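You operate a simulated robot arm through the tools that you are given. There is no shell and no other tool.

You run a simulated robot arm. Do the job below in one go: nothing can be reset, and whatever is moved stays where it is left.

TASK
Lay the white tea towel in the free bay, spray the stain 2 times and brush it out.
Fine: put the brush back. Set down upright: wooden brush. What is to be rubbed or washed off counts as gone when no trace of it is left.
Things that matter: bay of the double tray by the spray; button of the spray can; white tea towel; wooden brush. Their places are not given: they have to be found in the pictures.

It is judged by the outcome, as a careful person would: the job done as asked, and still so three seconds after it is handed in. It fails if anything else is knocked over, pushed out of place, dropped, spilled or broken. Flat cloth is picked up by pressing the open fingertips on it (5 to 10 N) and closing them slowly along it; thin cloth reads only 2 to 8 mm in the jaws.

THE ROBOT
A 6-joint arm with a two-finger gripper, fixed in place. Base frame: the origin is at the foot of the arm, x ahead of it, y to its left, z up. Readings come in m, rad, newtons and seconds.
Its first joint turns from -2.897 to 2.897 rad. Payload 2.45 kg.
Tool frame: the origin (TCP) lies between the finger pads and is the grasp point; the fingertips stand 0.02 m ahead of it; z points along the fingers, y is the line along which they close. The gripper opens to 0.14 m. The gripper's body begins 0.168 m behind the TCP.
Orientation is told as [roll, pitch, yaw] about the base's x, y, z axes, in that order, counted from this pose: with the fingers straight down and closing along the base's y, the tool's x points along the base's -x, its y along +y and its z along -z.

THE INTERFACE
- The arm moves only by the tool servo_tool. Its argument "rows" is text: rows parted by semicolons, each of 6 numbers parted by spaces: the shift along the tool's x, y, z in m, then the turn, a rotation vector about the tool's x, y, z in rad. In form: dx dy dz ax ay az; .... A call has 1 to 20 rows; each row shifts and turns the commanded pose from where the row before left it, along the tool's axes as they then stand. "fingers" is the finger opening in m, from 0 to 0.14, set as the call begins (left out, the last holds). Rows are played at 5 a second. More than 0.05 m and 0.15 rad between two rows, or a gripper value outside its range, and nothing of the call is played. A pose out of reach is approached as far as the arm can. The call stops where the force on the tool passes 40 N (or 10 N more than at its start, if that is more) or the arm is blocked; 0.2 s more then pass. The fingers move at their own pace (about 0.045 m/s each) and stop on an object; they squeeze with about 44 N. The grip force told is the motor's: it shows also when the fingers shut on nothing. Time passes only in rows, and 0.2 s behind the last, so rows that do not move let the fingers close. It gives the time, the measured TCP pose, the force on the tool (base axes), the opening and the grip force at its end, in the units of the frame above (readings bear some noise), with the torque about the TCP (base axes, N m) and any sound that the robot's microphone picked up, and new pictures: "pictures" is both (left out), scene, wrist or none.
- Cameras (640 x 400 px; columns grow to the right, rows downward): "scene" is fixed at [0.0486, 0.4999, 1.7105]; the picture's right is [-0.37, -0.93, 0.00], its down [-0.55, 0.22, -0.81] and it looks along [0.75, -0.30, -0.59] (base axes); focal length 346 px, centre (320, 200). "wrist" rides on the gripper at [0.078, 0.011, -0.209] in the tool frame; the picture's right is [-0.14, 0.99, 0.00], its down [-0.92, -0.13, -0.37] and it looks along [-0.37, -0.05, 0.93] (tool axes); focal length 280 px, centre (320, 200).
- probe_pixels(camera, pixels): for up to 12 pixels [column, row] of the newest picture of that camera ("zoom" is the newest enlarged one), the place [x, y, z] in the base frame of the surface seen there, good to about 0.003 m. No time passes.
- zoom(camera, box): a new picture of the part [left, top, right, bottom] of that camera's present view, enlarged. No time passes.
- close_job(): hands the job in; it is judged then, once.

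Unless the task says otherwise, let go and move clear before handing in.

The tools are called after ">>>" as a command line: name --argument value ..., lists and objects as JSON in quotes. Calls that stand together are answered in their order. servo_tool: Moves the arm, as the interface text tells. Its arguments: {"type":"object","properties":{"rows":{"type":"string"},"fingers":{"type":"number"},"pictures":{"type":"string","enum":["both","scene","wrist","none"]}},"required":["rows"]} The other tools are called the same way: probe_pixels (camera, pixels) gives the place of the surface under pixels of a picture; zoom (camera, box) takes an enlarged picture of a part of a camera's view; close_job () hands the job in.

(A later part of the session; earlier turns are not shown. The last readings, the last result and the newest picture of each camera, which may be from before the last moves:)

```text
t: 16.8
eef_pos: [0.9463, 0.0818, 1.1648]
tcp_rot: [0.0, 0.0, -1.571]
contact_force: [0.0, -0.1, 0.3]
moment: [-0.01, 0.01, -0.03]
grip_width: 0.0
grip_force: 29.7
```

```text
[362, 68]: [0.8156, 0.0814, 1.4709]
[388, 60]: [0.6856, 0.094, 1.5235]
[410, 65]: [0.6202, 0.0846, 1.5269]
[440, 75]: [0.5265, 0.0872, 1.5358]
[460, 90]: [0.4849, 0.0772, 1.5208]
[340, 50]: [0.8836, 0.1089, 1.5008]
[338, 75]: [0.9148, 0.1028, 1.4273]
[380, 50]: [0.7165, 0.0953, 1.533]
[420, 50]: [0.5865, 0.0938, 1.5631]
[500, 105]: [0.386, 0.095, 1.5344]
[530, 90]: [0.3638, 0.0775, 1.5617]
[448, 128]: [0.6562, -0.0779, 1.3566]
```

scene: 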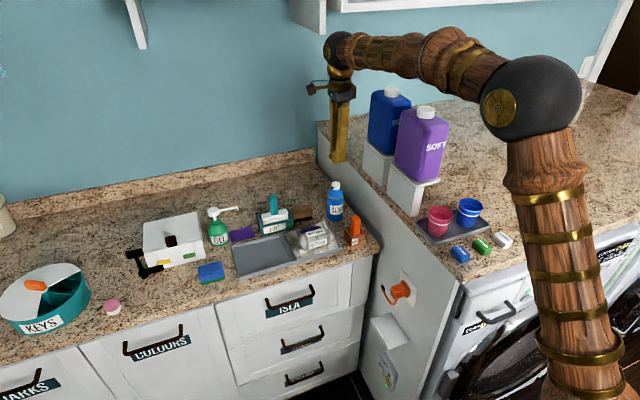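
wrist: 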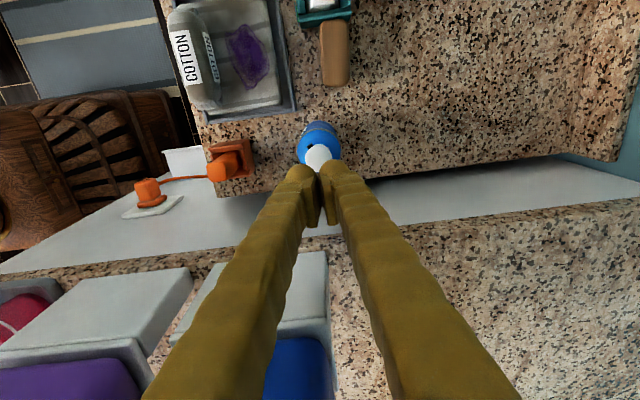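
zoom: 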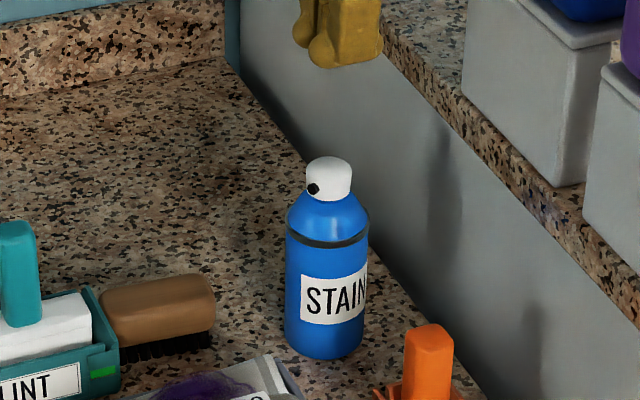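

The cap top is at z 1.0605, centred about (0.944,0.0825), and the forearm will stay some 4 cm clear of the bottle caps (1.392). I'll descend to just above the button.

>>> servo_tool --rows "0.0005 -0.0025 0.03 0 0 0; 0 0 0.03 0 0 0; 0 0 0.012 0 0 0; 0 0 0 0 0 0"

>>> zoom --camera "scene" --box '[270, 150, 398, 230]'

>>> zoom --camera "wrist" --box '[240, 80, 400, 180]'

```text
t: 17.8
eef_pos: [0.9425, 0.0819, 1.0968]
tcp_rot: [-0.001, 0.001, -1.572]
contact_force: [0.6, -0.3, 1.4]
moment: [-0.04, 0.01, 0.02]
grip_width: 0.0
grip_force: 29.6
```

scene: 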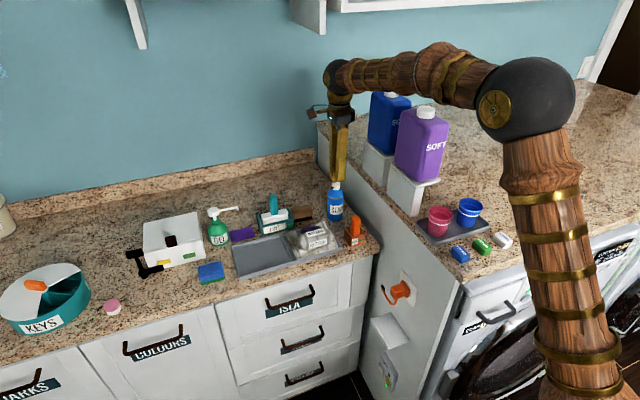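
wrist: 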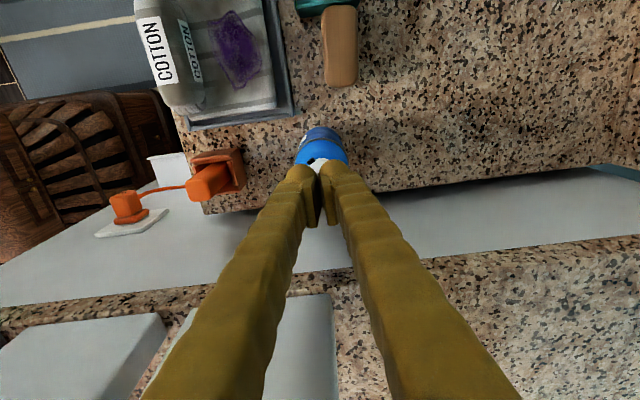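

```text
5.00 times, centred on (334, 190) of scene
```

zoom: 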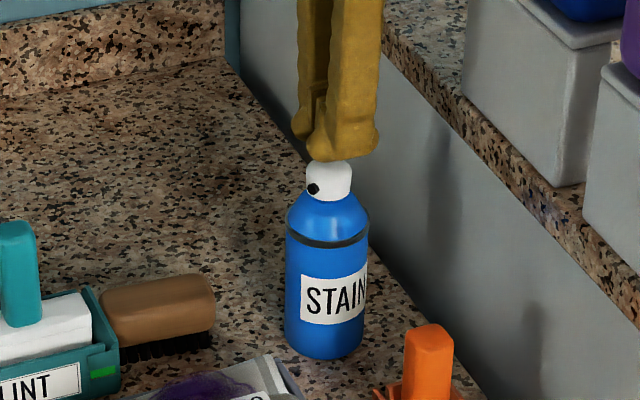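

```text
4.00 times, centred on (320, 130) of wrist
```

zoom: 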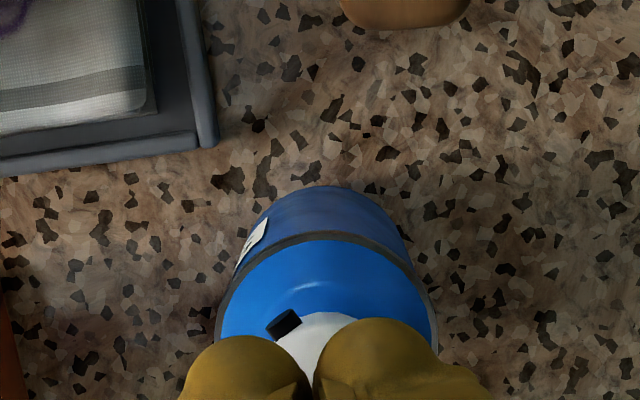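

The closed tips are centred on the cap about 15 mm above it, and the nozzle points toward the towel. I'll ease down until contact.

>>> servo_tool --rows "0 0 0.008 0 0 0; 0 0 0.004 0 0 0; 0 0 0.002 0 0 0; 0 0 0.002 0 0 0; 0 0 0 0 0 0" --pictures "none"

```text
t: 19.0
eef_pos: [0.942, 0.083, 1.078]
tcp_rot: [0.0, 0.0, -1.57]
contact_force: [0.8, -0.4, 0.5]
moment: [0.0, 0.01, 0.04]
grip_width: 0.0058
grip_force: 29.7
```

The opening reads 5.8 mm though commanded shut, with almost no force, so I'll look at the tips before going on.

>>> servo_tool --rows "0 0 0 0 0 0"

>>> zoom --camera "scene" --box '[302, 165, 366, 205]'

>>> zoom --camera "wrist" --box '[270, 110, 382, 180]'

```text
t: 19.4
eef_pos: [0.9414, 0.0839, 1.0784]
tcp_rot: [-0.001, 0.0, -1.572]
contact_force: [0.5, -0.5, 1.1]
moment: [0.03, 0.03, -0.01]
grip_width: 0.006
grip_force: 29.7
```

scene: 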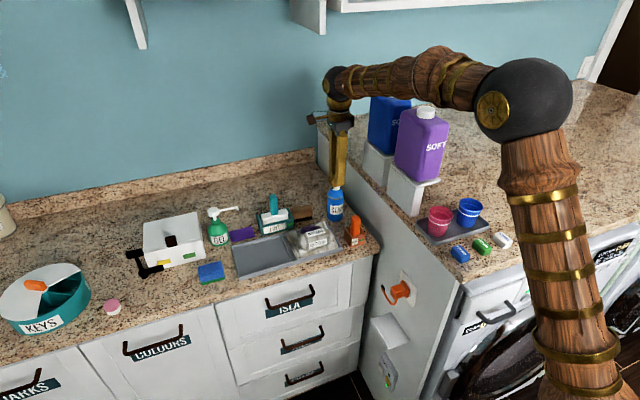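
wrist: 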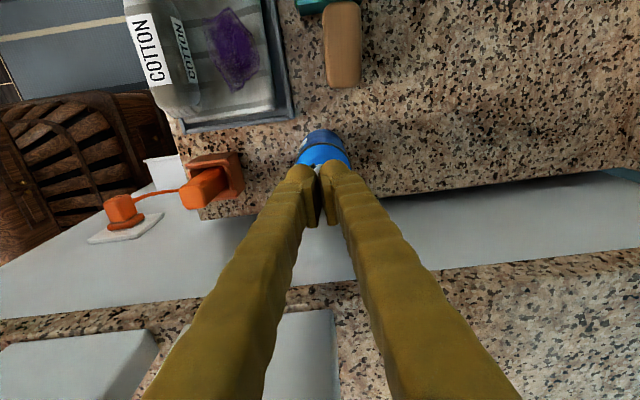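

```text
10.00 times, centred on (334, 185) of scene
```

zoom: 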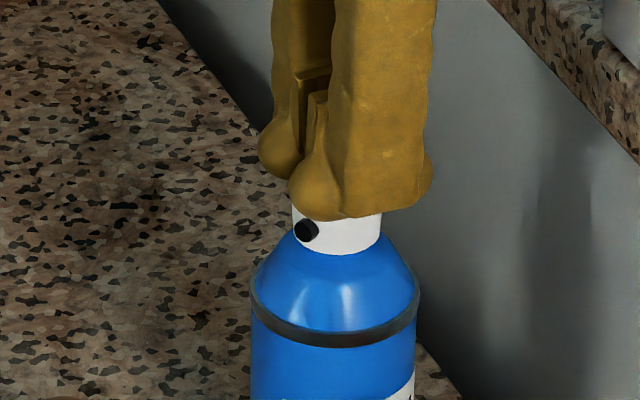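

```text
5.71 times, centred on (326, 145) of wrist
```

zoom: 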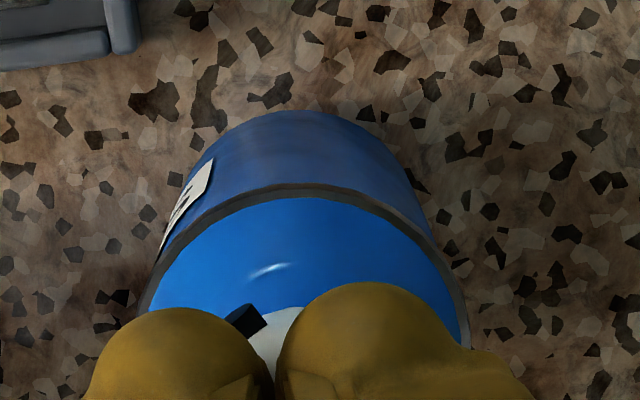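

The shut tips appear to have pinched the cap's top slightly instead of pushing it. I'll open them to 12 mm in place so nothing is gripped, then raise a little and check that the can stays put.

>>> servo_tool --rows "0 0 0 0 0 0; 0 0 0 0 0 0; 0 0 -0.006 0 0 0; 0 0 0 0 0 0" --fingers 0.012 --pictures "scene"

>>> zoom --camera "scene" --box '[302, 165, 366, 205]'

```text
t: 20.4
eef_pos: [0.9423, 0.0847, 1.0844]
tcp_rot: [0.001, 0.001, -1.571]
contact_force: [0.3, -0.1, 0.7]
moment: [0.03, 0.0, 0.03]
grip_width: 0.0121
grip_force: 0.0
```

scene: 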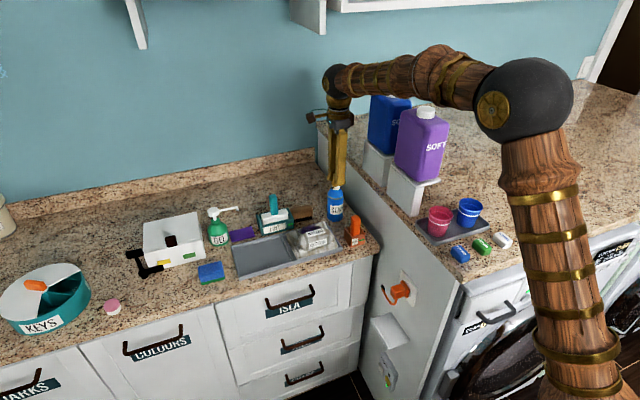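

```text
10.00 times, centred on (334, 185) of scene
```

zoom: 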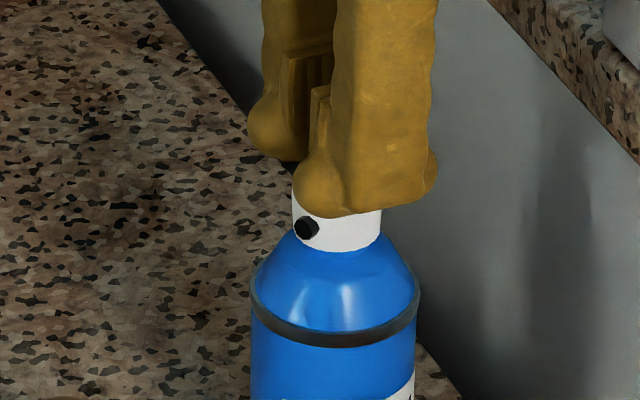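

The can hasn't moved and the tips now straddle the cap with a 12 mm gap. I'll recentre 2 mm in +x and press down in small steps, watching force and sound.

>>> servo_tool --rows "-0.001 0.002 0.002 0 0 0; 0 0 0.002 0 0 0; 0 0 0.002 0 0 0; 0 0 0 0 0 0" --pictures "none"

```text
t: 21.4
eef_pos: [0.9425, 0.0847, 1.0784]
tcp_rot: [-0.001, 0.0, -1.57]
contact_force: [-0.1, 0.3, 2.0]
moment: [-0.03, -0.01, -0.03]
grip_width: 0.0118
grip_force: 0.0
```

Only about 2 N so far at z 1.078. I'll continue downward in 1.5 mm steps.

>>> servo_tool --rows "0 0 0.0015 0 0 0; 0 0 0.0015 0 0 0; 0 0 0 0 0 0" --pictures "none"

```text
t: 22.2
eef_pos: [0.9433, 0.0842, 1.0739]
tcp_rot: [0.0, -0.001, -1.572]
contact_force: [-0.3, -0.4, 3.2]
moment: [-0.03, -0.04, -0.03]
grip_width: 0.0119
grip_force: 0.2
heard: click
```

A "click" was heard at z 1.074 with 3 N, so that was one spray. I'll rise 12 mm to release the button and look at the towel.

>>> servo_tool --rows "0 0 -0.006 0 0 0; 0 0 -0.006 0 0 0; 0 0 0 0 0 0; 0 0 0 0 0 0"

>>> zoom --camera "scene" --box '[282, 165, 378, 225]'

>>> zoom --camera "wrist" --box '[110, 0, 350, 150]'

```text
t: 23.2
eef_pos: [0.943, 0.0842, 1.0848]
tcp_rot: [0.001, 0.0, -1.571]
contact_force: [0.7, 0.9, 0.0]
moment: [0.02, 0.04, 0.0]
grip_width: 0.0121
grip_force: 0.1
```

scene: 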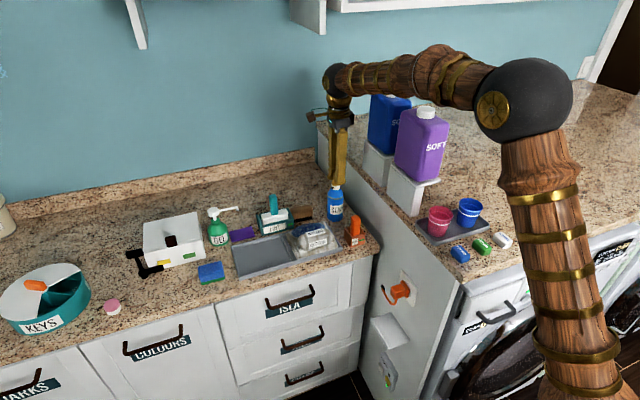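
wrist: 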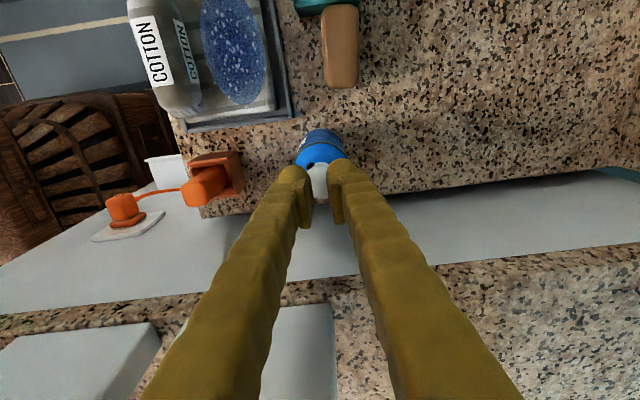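

```text
6.67 times, centred on (330, 195) of scene
```

zoom: 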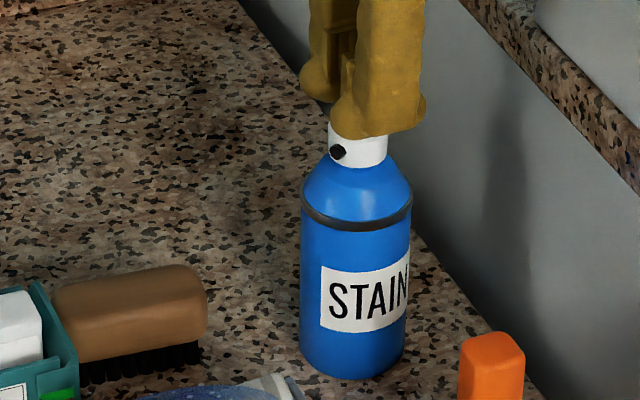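

```text
2.67 times, centred on (230, 75) of wrist
```

zoom: 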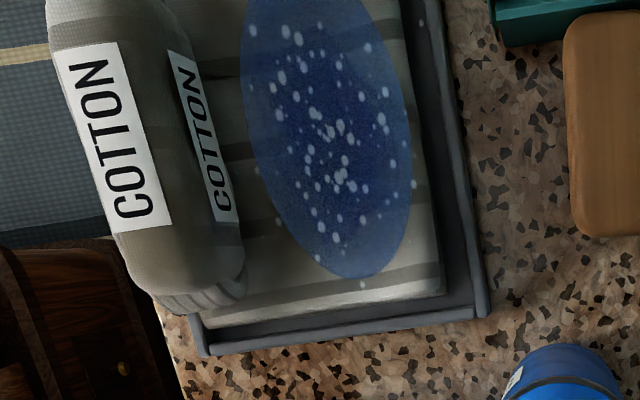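

The spray now covers the stain with a foamy blue patch at wrist (232,50); that's one. The tips are 4 mm clear of the cap, so I'll press a second time the same way.

>>> servo_tool --rows "0 0 0.004 0 0 0; 0 0 0.003 0 0 0; 0 0 0.0025 0 0 0; 0 0 0.002 0 0 0; 0 0 0 0 0 0" --pictures "none"

```text
t: 24.4
eef_pos: [0.9439, 0.0836, 1.0745]
tcp_rot: [0.001, 0.0, -1.572]
contact_force: [2.0, 1.7, 2.6]
moment: [-0.01, -0.03, 0.01]
grip_width: 0.0128
grip_force: 0.3
heard: click
```

The second click came at z 1.0745. I'll release the button and rise well clear of the can.

>>> servo_tool --rows "0 0 -0.006 0 0 0; 0 0 -0.01 0 0 0; 0 0 -0.03 0 0 0; 0 0 -0.04 0 0 0; 0 0 0 0 0 0"

>>> zoom --camera "scene" --box '[225, 165, 385, 265]'

>>> zoom --camera "wrist" --box '[140, 0, 380, 150]'

```text
t: 25.6
eef_pos: [0.9441, 0.0821, 1.1602]
tcp_rot: [0.002, -0.001, -1.572]
contact_force: [0.3, 0.3, 0.0]
moment: [0.01, 0.05, 0.01]
grip_width: 0.012
grip_force: 0.1
```

scene: 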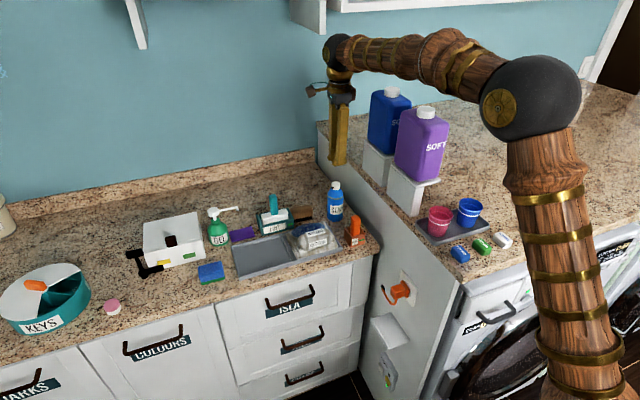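
wrist: 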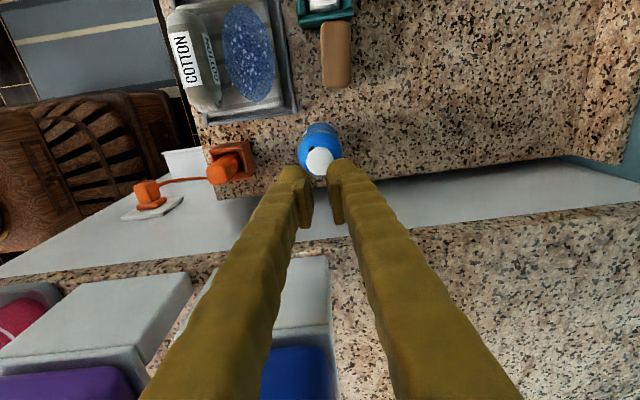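

```text
4.00 times, centred on (305, 215) of scene
```

zoom: 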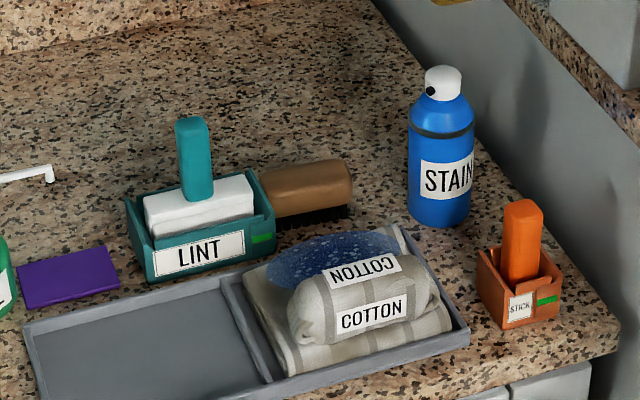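

```text
2.67 times, centred on (260, 75) of wrist
```

zoom: 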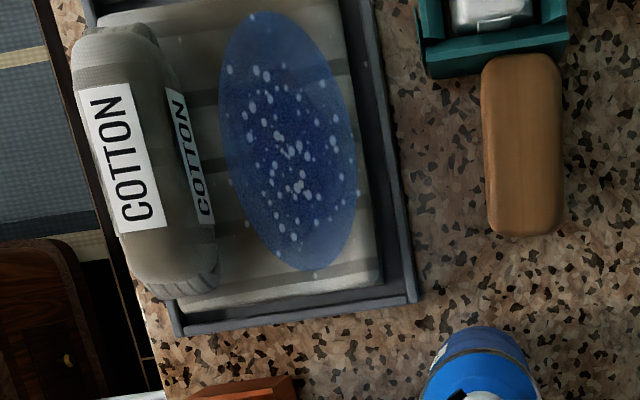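

Both sprays landed and the can stands unmoved. Now I'll measure the brush: zoom corners (487,62), (557,60), (492,232), (562,225).

>>> probe_pixels --camera "zoom" --pixels '[[490, 65], [553, 62], [495, 228], [556, 222], [525, 145], [525, 62], [525, 232], [485, 145], [560, 145], [479, 145], [568, 145], [425, 72]]'

>>> probe_pixels --camera "zoom" --pixels '[[560, 45], [500, 55], [540, 50], [300, 140], [225, 40], [240, 150], [300, 265], [350, 200], [350, 90], [270, 15], [410, 298], [380, 150]]'

>>> zoom --camera "scene" --box '[270, 190, 334, 230]'

```text
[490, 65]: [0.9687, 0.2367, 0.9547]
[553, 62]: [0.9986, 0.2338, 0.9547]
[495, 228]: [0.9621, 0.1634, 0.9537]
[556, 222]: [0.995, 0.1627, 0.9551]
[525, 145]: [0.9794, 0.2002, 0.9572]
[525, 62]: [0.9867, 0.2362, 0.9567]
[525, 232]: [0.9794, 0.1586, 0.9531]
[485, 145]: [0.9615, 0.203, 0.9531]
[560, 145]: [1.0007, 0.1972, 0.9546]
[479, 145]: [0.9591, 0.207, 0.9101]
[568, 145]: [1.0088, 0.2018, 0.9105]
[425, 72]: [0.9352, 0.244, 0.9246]
```

```text
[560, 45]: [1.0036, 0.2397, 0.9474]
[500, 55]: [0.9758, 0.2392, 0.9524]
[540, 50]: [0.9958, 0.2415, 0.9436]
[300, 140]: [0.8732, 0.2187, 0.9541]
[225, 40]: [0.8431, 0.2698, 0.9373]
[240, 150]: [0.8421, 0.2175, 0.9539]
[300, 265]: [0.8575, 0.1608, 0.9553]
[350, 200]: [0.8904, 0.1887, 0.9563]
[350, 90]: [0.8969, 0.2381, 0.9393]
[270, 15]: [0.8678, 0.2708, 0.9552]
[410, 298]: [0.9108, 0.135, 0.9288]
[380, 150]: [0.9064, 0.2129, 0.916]
```

```text
10.00 times, centred on (302, 210) of scene
```

zoom: 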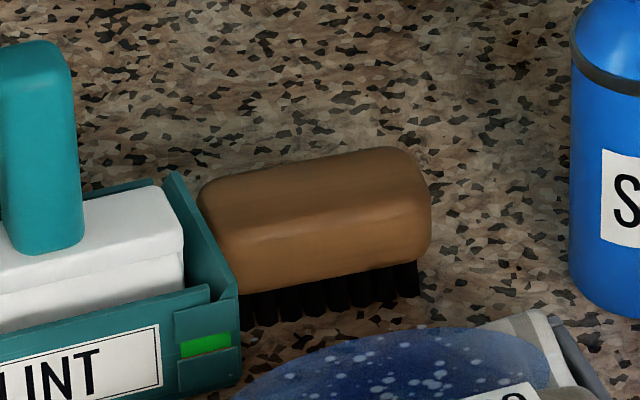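

The brush spans x 0.961–1.001 and y 0.158–0.238 with its top at 0.957, and the LINT box abuts it on the +y side. Its centre is at radius 1.0, slightly past the stated reach, so I'll move above it and see how far the arm really gets.

>>> servo_tool --rows "0.03 0.008 0 0 0 0; 0.03 0.01 0.01 0 0 0; 0.03 0.01 0.015 0 0 0; 0.026 0.009 0.02 0 0 0; 0 0 0 0 0 0; 0 0 0 0 0 0" --fingers 0.075

```text
t: 27.0
eef_pos: [0.9793, 0.2016, 1.1137]
tcp_rot: [0.0, 0.0, -1.571]
contact_force: [0.5, -0.3, 0.3]
moment: [0.0, 0.0, 0.02]
grip_width: 0.0749
grip_force: 0.0
```

scene: 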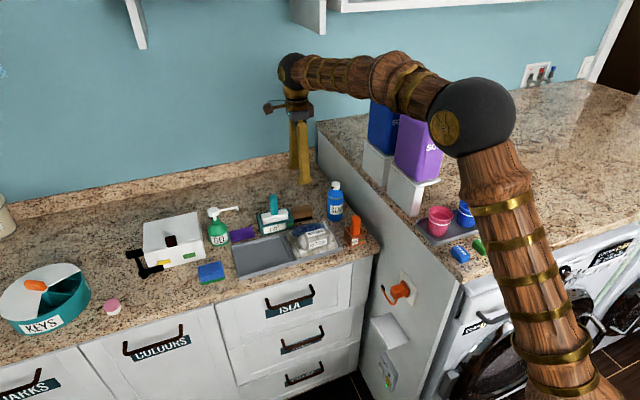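
wrist: 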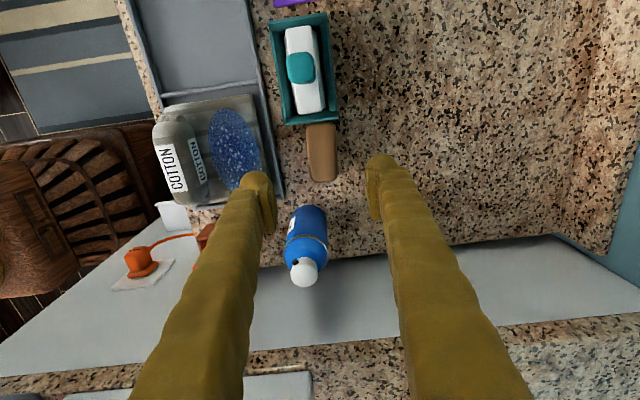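

The arm reaches (0.979,0.202) without trouble. I'll centre on the brush and descend partway, then check alignment.

>>> servo_tool --rows "-0.0036 0.0015 0.03 0 0 0; 0 0 0.035 0 0 0; 0 0 0.03 0 0 0; 0 0 0.02 0 0 0; 0 0 0 0 0 0" --fingers 0.07

>>> zoom --camera "scene" --box '[250, 165, 346, 225]'

>>> zoom --camera "wrist" --box '[220, 80, 412, 200]'

```text
t: 28.2
eef_pos: [0.9836, 0.1959, 0.9986]
tcp_rot: [0.0, -0.001, -1.571]
contact_force: [-0.1, -0.9, -0.4]
moment: [-0.01, 0.02, 0.03]
grip_width: 0.0702
grip_force: 0.1
```

scene: 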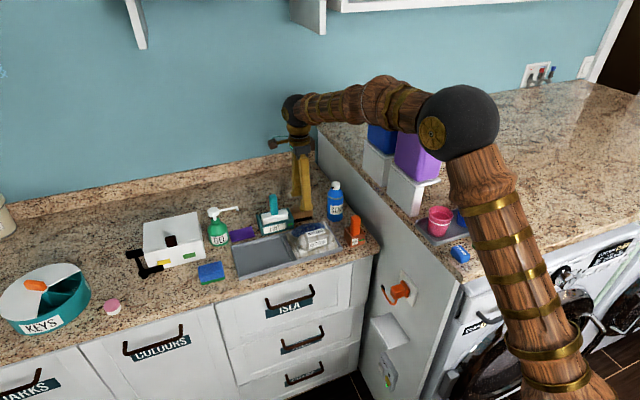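
wrist: 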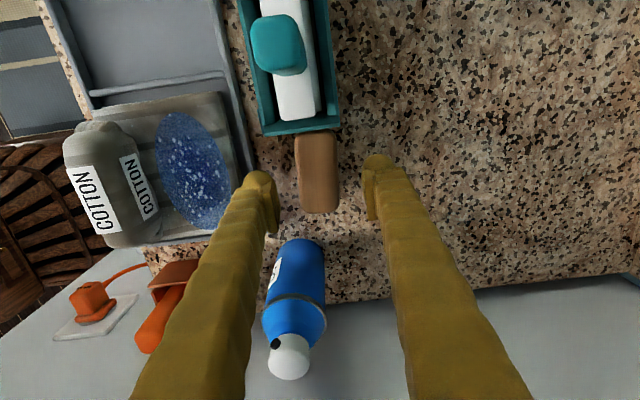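

```text
6.67 times, centred on (298, 195) of scene
```

zoom: 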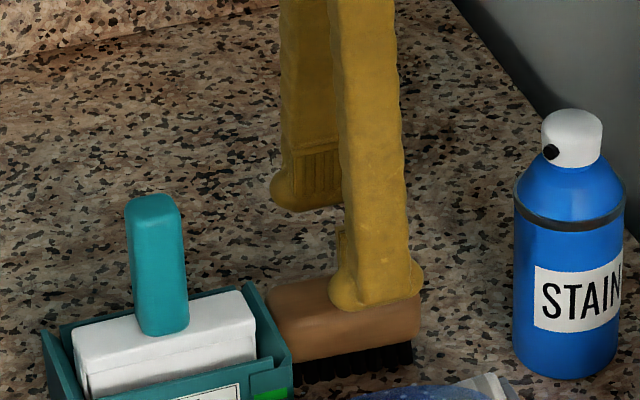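

```text
3.33 times, centred on (316, 140) of wrist
```

zoom: 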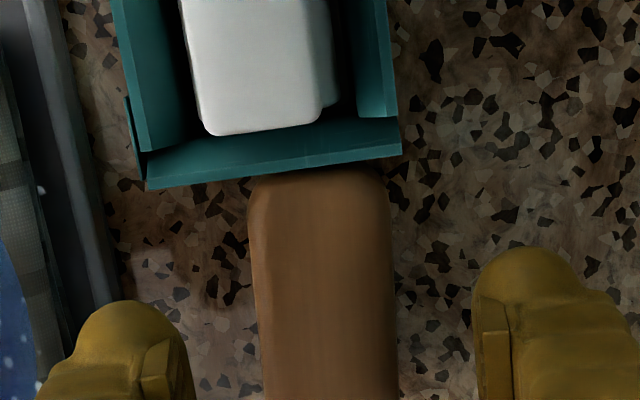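

The brush lies centred between the open fingers. I'll descend the rest so the tips reach the wood's lower part.

>>> servo_tool --rows "0 -0.001 0.02 0 0 0; 0 0 0.015 0 0 0; 0 0 0.01 0 0 0; 0 0 0 0 0 0"

>>> zoom --camera "scene" --box '[250, 165, 346, 225]'

```text
t: 29.2
eef_pos: [0.9806, 0.1955, 0.9543]
tcp_rot: [-0.001, 0.0, -1.571]
contact_force: [0.1, 0.3, 0.3]
moment: [-0.03, -0.01, -0.03]
grip_width: 0.07
grip_force: 0.0
```

scene: 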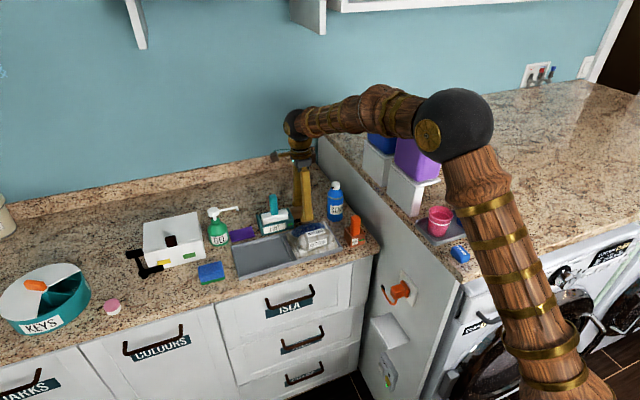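
wrist: 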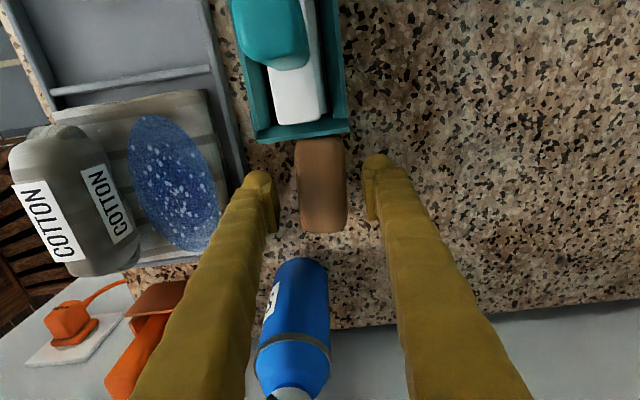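

```text
6.67 times, centred on (298, 195) of scene
```

zoom: 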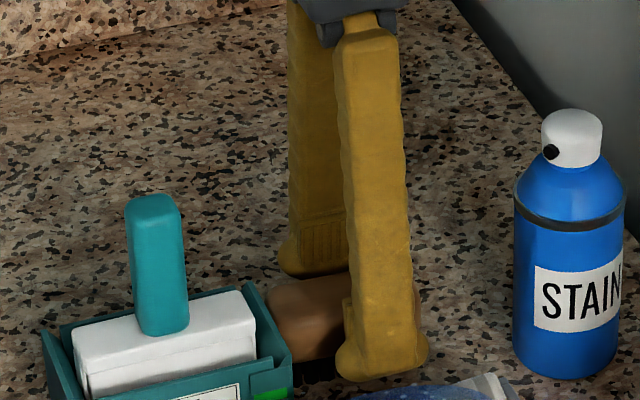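

The fingers straddle the brush evenly at z 0.954. I'll close on it.

>>> servo_tool --rows "0 0 0 0 0 0; 0 0 0 0 0 0; 0 0 0 0 0 0; 0 0 0 0 0 0; 0 0 0 0 0 0" --fingers 0.0 --pictures "wrist"

```text
t: 30.4
eef_pos: [0.9808, 0.1947, 0.9569]
tcp_rot: [0.001, 0.0, -1.572]
contact_force: [0.5, 0.1, 0.6]
moment: [0.01, 0.01, 0.0]
grip_width: 0.0383
grip_force: 44.3
```

wrist: 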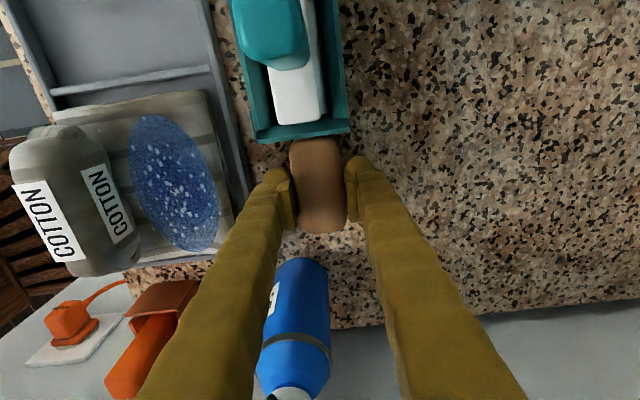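

The brush is held at 38 mm with 44 N. I'll lift it straight up 0.10 m and check it hangs level.

>>> servo_tool --rows "0 0 -0.01 0 0 0; 0 0 -0.03 0 0 0; 0 0 -0.03 0 0 0; 0 0 -0.03 0 0 0; 0 0 0 0 0 0"

>>> zoom --camera "scene" --box '[250, 165, 346, 225]'

```text
t: 31.6
eef_pos: [0.9834, 0.1937, 1.0563]
tcp_rot: [0.0, -0.001, -1.571]
contact_force: [0.0, 0.2, -1.2]
moment: [-0.01, -0.01, 0.02]
grip_width: 0.0386
grip_force: 44.1
```

scene: 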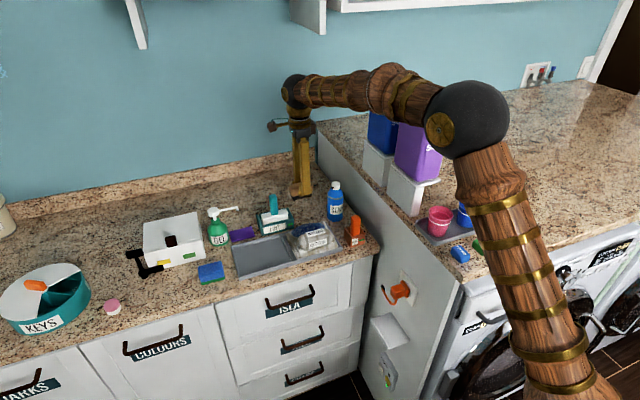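
wrist: 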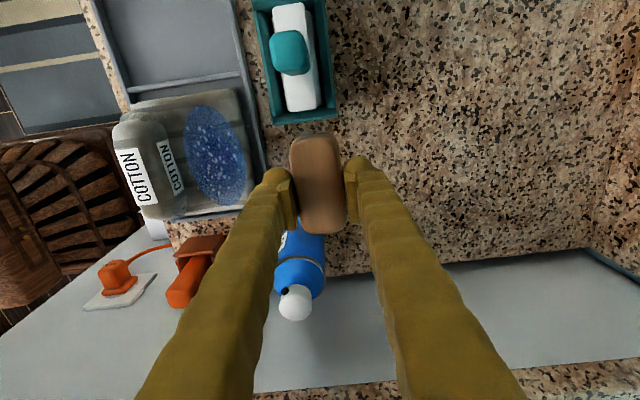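

```text
6.67 times, centred on (298, 195) of scene
```

zoom: 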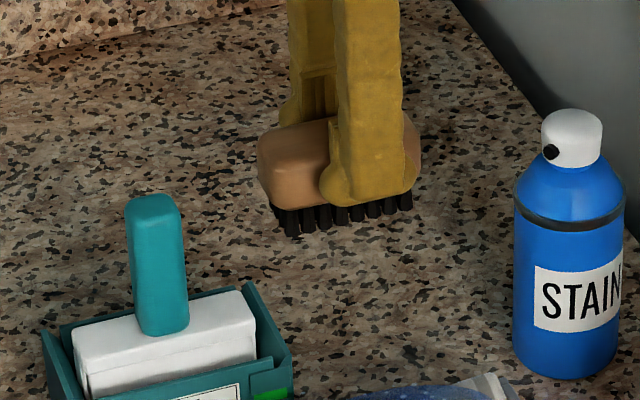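

The brush hangs level and the bristles are clear. I'll carry it over the stain at about x 0.872, y 0.214.

>>> servo_tool --rows "0.006 -0.036 0 0 0 0; 0.006 -0.036 0 0 0 0; 0.006 -0.037 0 0 0 0; 0 0 0 0 0 0"

>>> zoom --camera "scene" --box '[270, 180, 366, 240]'

>>> zoom --camera "wrist" --box '[200, 60, 424, 200]'

```text
t: 32.6
eef_pos: [0.8747, 0.2148, 1.0557]
tcp_rot: [-0.001, 0.003, -1.571]
contact_force: [-0.6, 0.8, -0.9]
moment: [0.0, 0.02, 0.01]
grip_width: 0.0385
grip_force: 44.4
```

scene: 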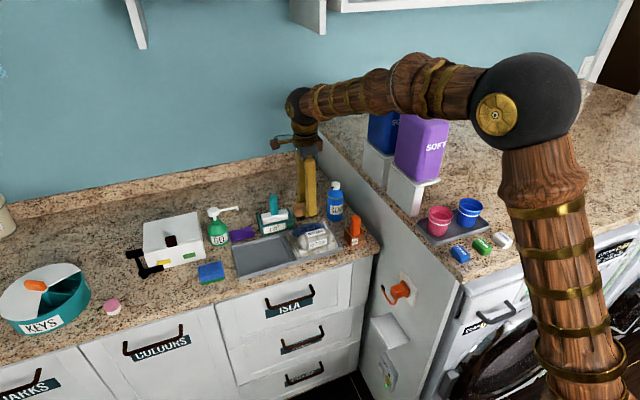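
wrist: 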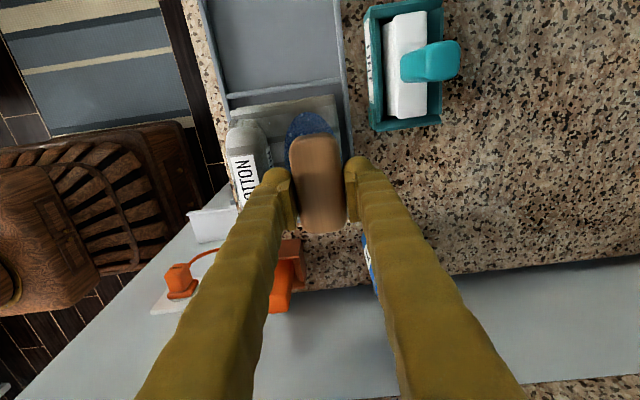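

```text
6.67 times, centred on (318, 210) of scene
```

zoom: 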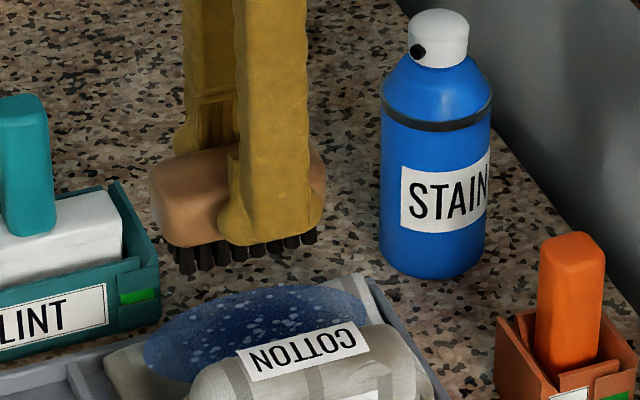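

```text
2.86 times, centred on (312, 130) of wrist
```

zoom: 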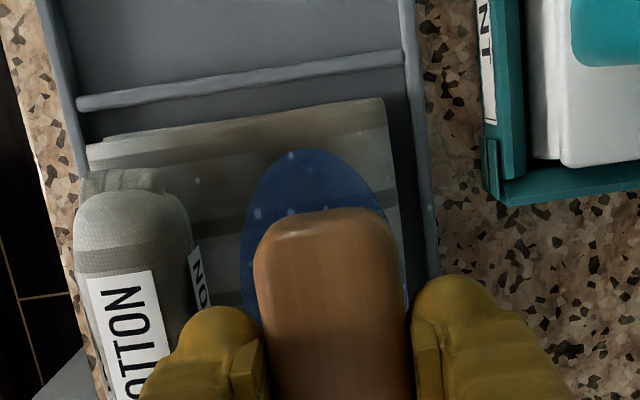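

The brush is over the foam, clear of the can and LINT box. I'll lower it to just above the cloth, then seek light contact.

>>> servo_tool --rows "0 -0.003 0.025 0 0 0; 0 0 0.02 0 0 0; 0 0 0.006 0 0 0; 0 0 0.003 0 0 0; 0 0 0 0 0 0" --pictures "none"

```text
t: 33.8
eef_pos: [0.871, 0.2142, 1.0017]
tcp_rot: [0.0, 0.001, -1.57]
contact_force: [0.3, 0.0, -1.4]
moment: [0.01, 0.05, 0.02]
grip_width: 0.0383
grip_force: 44.5
```

No contact yet at z 1.0017. I'll go down in 2 mm steps.

>>> servo_tool --rows "0 0 0.002 0 0 0; 0 0 0.002 0 0 0; 0 0 0 0 0 0" --pictures "none"

>>> servo_tool --rows "0 0 0.002 0 0 0; 0 0 0 0 0 0" --pictures "scene"

>>> zoom --camera "scene" --box '[270, 180, 366, 240]'

```text
t: 34.6
eef_pos: [0.8703, 0.2127, 0.9984]
tcp_rot: [-0.001, 0.001, -1.571]
contact_force: [-0.4, 0.0, 7.6]
moment: [0.08, 0.01, -0.02]
grip_width: 0.0384
grip_force: 44.2
```

```text
t: 35.2
eef_pos: [0.8713, 0.214, 0.9981]
tcp_rot: [0.004, 0.002, -1.57]
contact_force: [1.8, -4.2, 33.4]
moment: [-0.13, 0.07, -0.01]
grip_width: 0.0383
grip_force: 44.2
```

scene: 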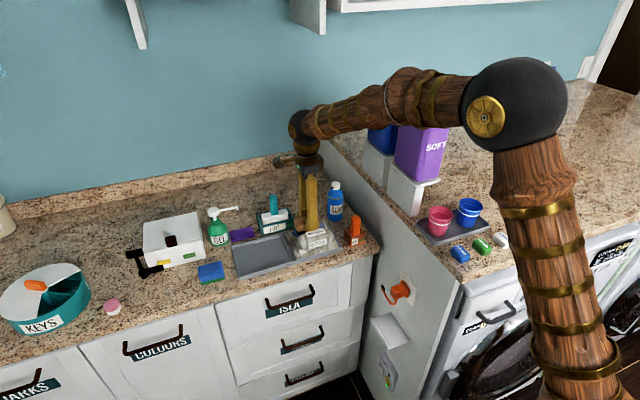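

```text
6.67 times, centred on (318, 210) of scene
```

zoom: 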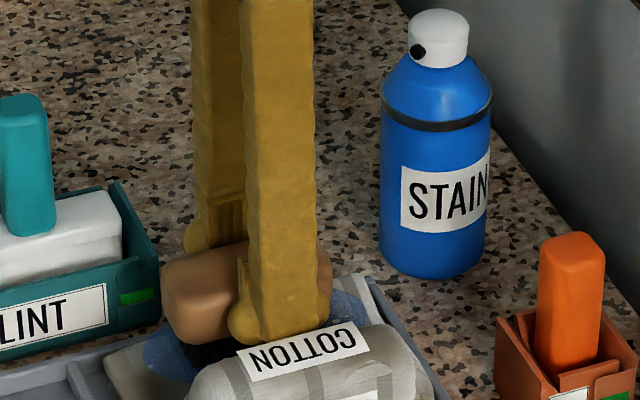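

Contact is stiff: 7.6 N a moment ago, 33 N now. I'll ease up 2 mm to a light pressure and make a first set of strokes along y of ±0.03 m.

>>> servo_tool --rows "0 0 -0.002 0 0 0; 0.015 0 0 0 0 0; 0.015 0 0 0 0 0; -0.015 0 0 0 0 0; -0.015 0 0 0 0 0; -0.015 0 0 0 0 0; -0.015 0 0 0 0 0; 0.015 0 0 0 0 0; 0.015 0 0 0 0 0; 0 0 0 0 0 0"

>>> zoom --camera "scene" --box '[270, 180, 366, 240]'

>>> zoom --camera "wrist" --box '[200, 60, 424, 200]'

```text
t: 37.4
eef_pos: [0.8699, 0.2133, 0.9976]
tcp_rot: [0.001, 0.001, -1.571]
contact_force: [0.5, -7.6, 15.4]
moment: [-0.51, 0.05, -0.01]
grip_width: 0.0384
grip_force: 43.9
```

scene: 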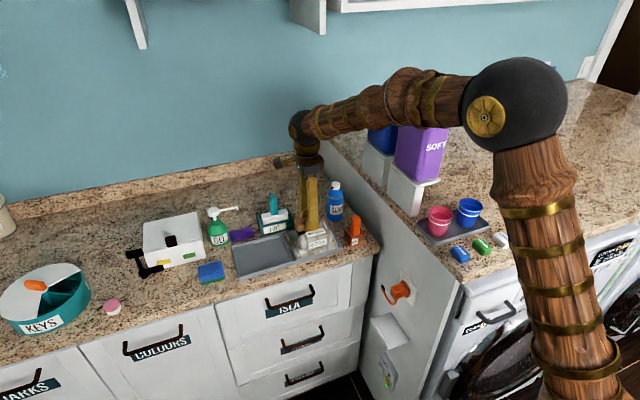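
wrist: 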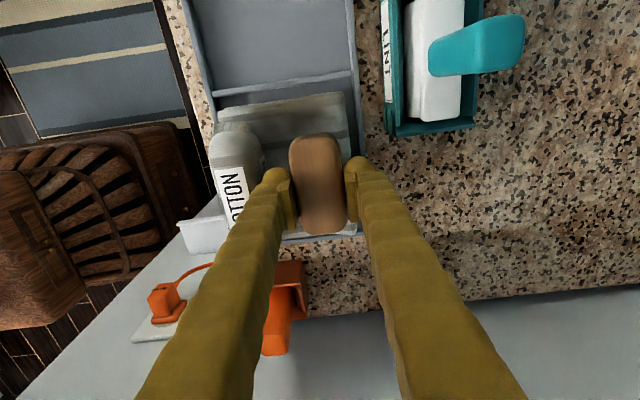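

```text
6.67 times, centred on (318, 210) of scene
```

zoom: 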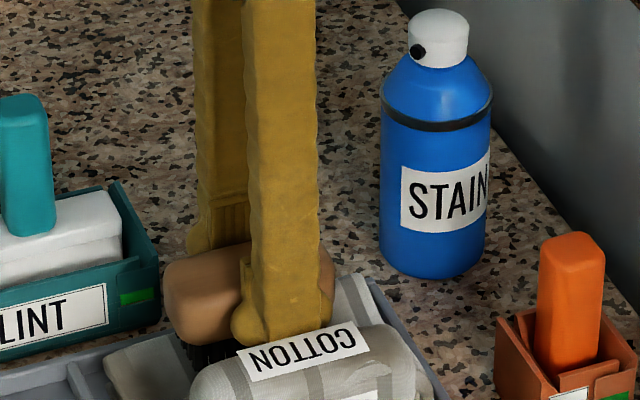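

```text
2.86 times, centred on (312, 130) of wrist
```

zoom: 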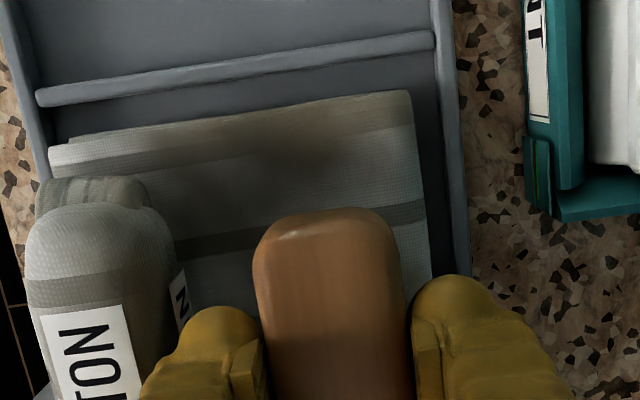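

The foam has vanished around the brush. I'll lift the brush to see whether any stain remains underneath.

>>> servo_tool --rows "0 0 -0.02 0 0 0; 0 0.02 -0.04 0 0 0; 0 0.04 -0.02 0 0 0; 0 0.04 0 0 0 0; 0 0 0 0 0 0"

>>> zoom --camera "scene" --box '[270, 190, 366, 250]'

>>> zoom --camera "wrist" --box '[90, 60, 314, 200]'

```text
t: 38.6
eef_pos: [0.9665, 0.214, 1.0753]
tcp_rot: [0.0, 0.0, -1.569]
contact_force: [-0.1, -0.3, 0.0]
moment: [-0.02, -0.02, -0.02]
grip_width: 0.0385
grip_force: 43.6
```

scene: 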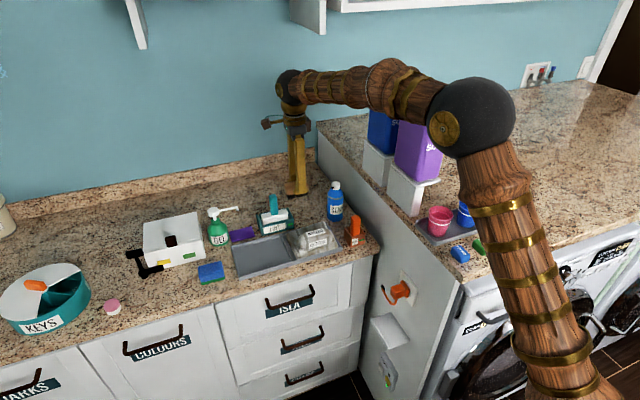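
wrist: 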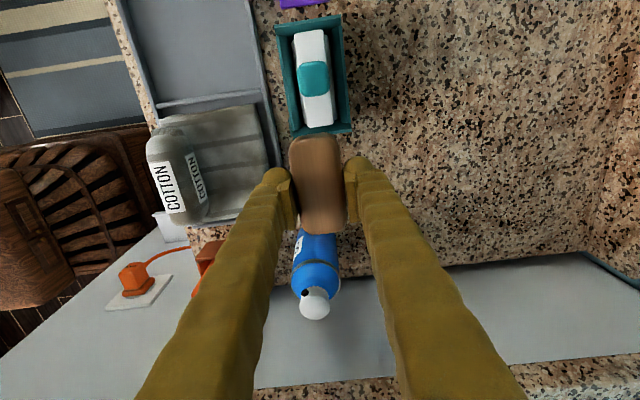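

```text
6.67 times, centred on (318, 220) of scene
```

zoom: 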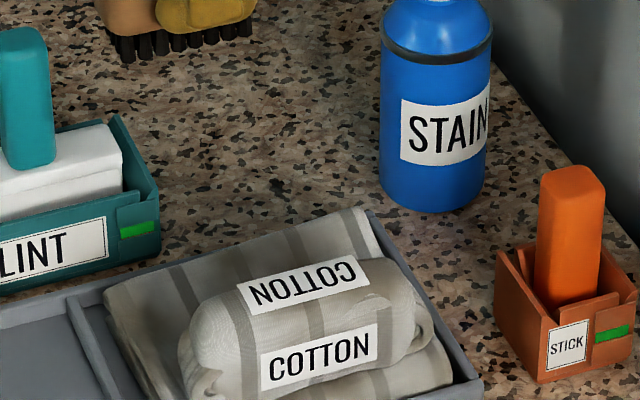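

```text
2.86 times, centred on (202, 130) of wrist
```

zoom: 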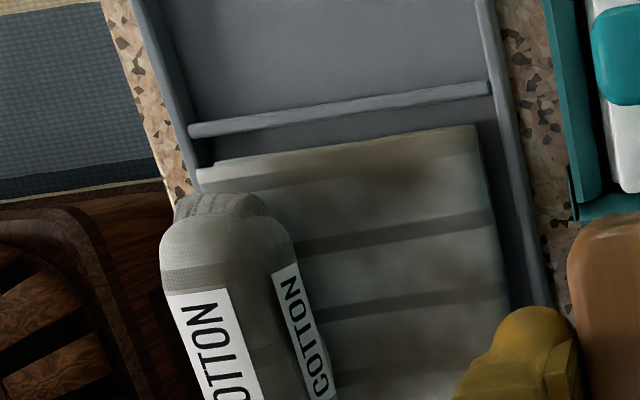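

The foam and purple stain look gone in both views. I'll raise and shift a little toward −y so the whole pad is visible, to be sure no faint trace is left.

>>> servo_tool --rows "0 0 -0.035 0 0 0; -0.02 0 -0.035 0 0 0; -0.03 0 0 0 0 0; -0.02 0 0 0 0 0; 0 0 0 0 0 0"

>>> zoom --camera "wrist" --box '[130, 40, 290, 140]'

>>> zoom --camera "scene" --box '[282, 210, 346, 250]'

```text
t: 39.8
eef_pos: [0.9683, 0.1449, 1.1455]
tcp_rot: [0.001, 0.0, -1.569]
contact_force: [0.2, 0.6, -0.4]
moment: [0.02, 0.0, 0.0]
grip_width: 0.0387
grip_force: 44.1
```

scene: 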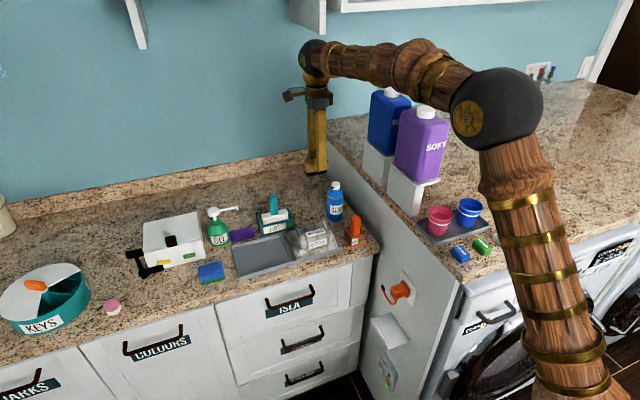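
wrist: 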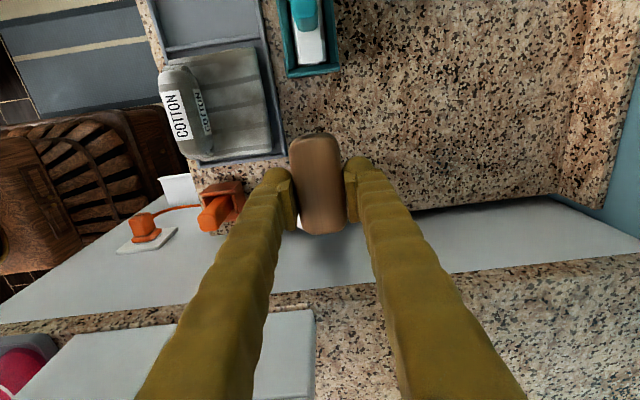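

```text
4.00 times, centred on (210, 90) of wrist
```

zoom: 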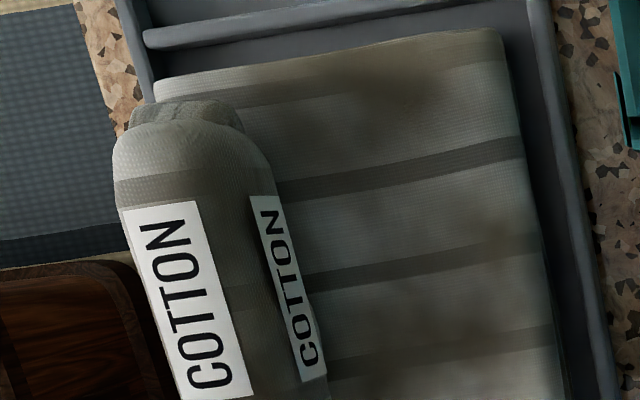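

```text
10.00 times, centred on (314, 230) of scene
```

zoom: 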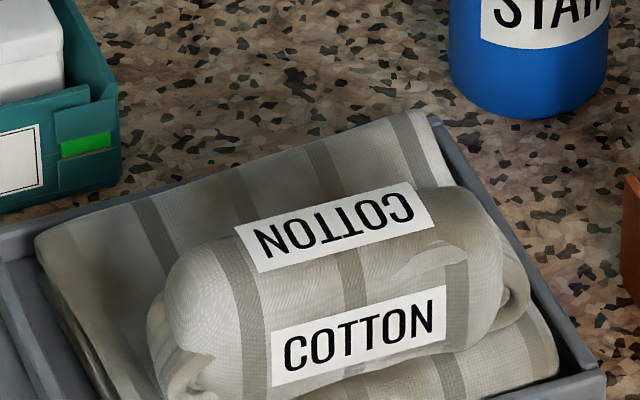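

No purple is visible, only faint brownish shading like that seen before spraying near the +y edge. I'll zoom further to judge those faint blotches.

>>> zoom --camera "wrist" --box '[195, 50, 275, 100]'

>>> zoom --camera "wrist" --box '[200, 95, 280, 145]'

>>> zoom --camera "scene" --box '[288, 216, 328, 241]'

```text
8.00 times, centred on (235, 75) of wrist
```

zoom: 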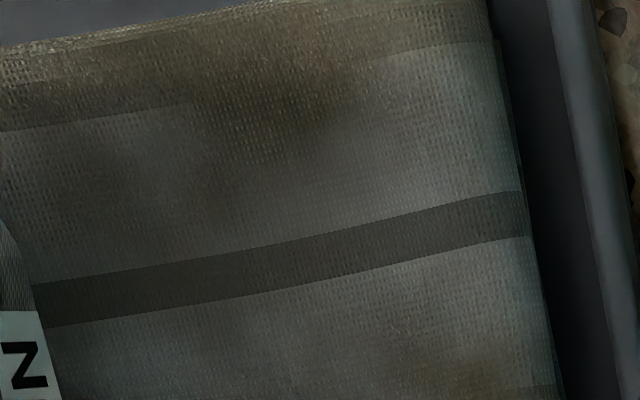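

```text
8.00 times, centred on (240, 120) of wrist
```

zoom: 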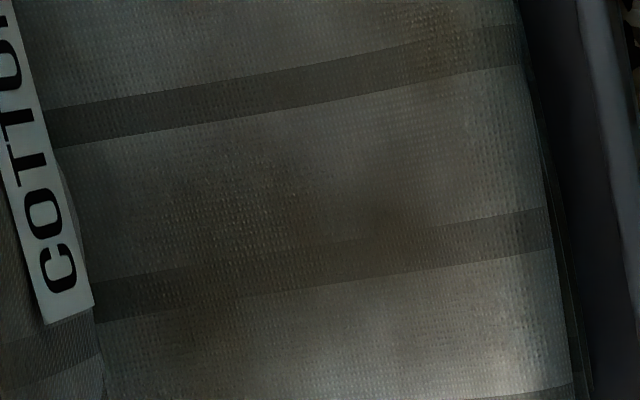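

```text
16.00 times, centred on (308, 228) of scene
```

zoom: 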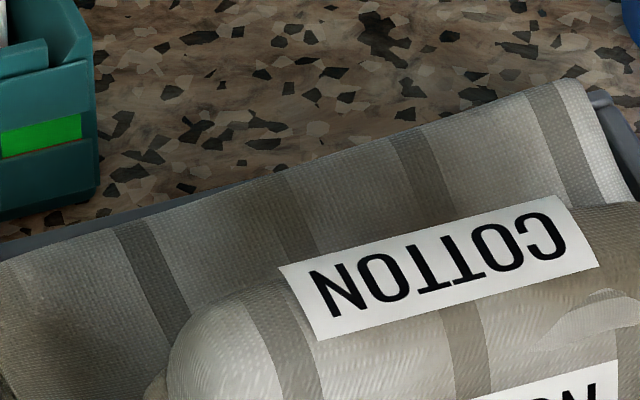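

The pad shows only its woven grey-brown texture, with no purple left. To be safe against an invisible remainder I'll give it one more light pass, so I'm moving back over the stain's place and down to just above the cloth.

>>> servo_tool --rows "0.023 -0.032 0 0 0 0; 0.023 -0.032 0 0 0 0; 0.024 -0.032 0 0 0 0; 0 0 0.045 0 0 0; 0 0 0.045 0 0 0; 0 0 0.04 0 0 0; 0 0 0.012 0 0 0; 0 0 0.004 0 0 0; 0 0 0 0 0 0" --pictures "wrist"

```text
t: 41.8
eef_pos: [0.8708, 0.2129, 1.0021]
tcp_rot: [0.0, 0.001, -1.571]
contact_force: [0.3, -0.1, 0.2]
moment: [0.02, -0.03, 0.0]
grip_width: 0.0382
grip_force: 43.7
```

wrist: 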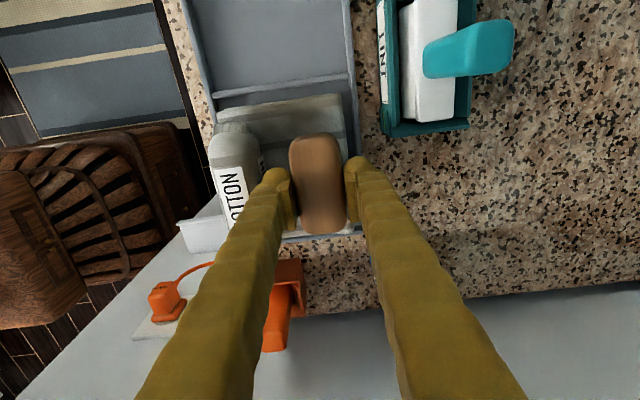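

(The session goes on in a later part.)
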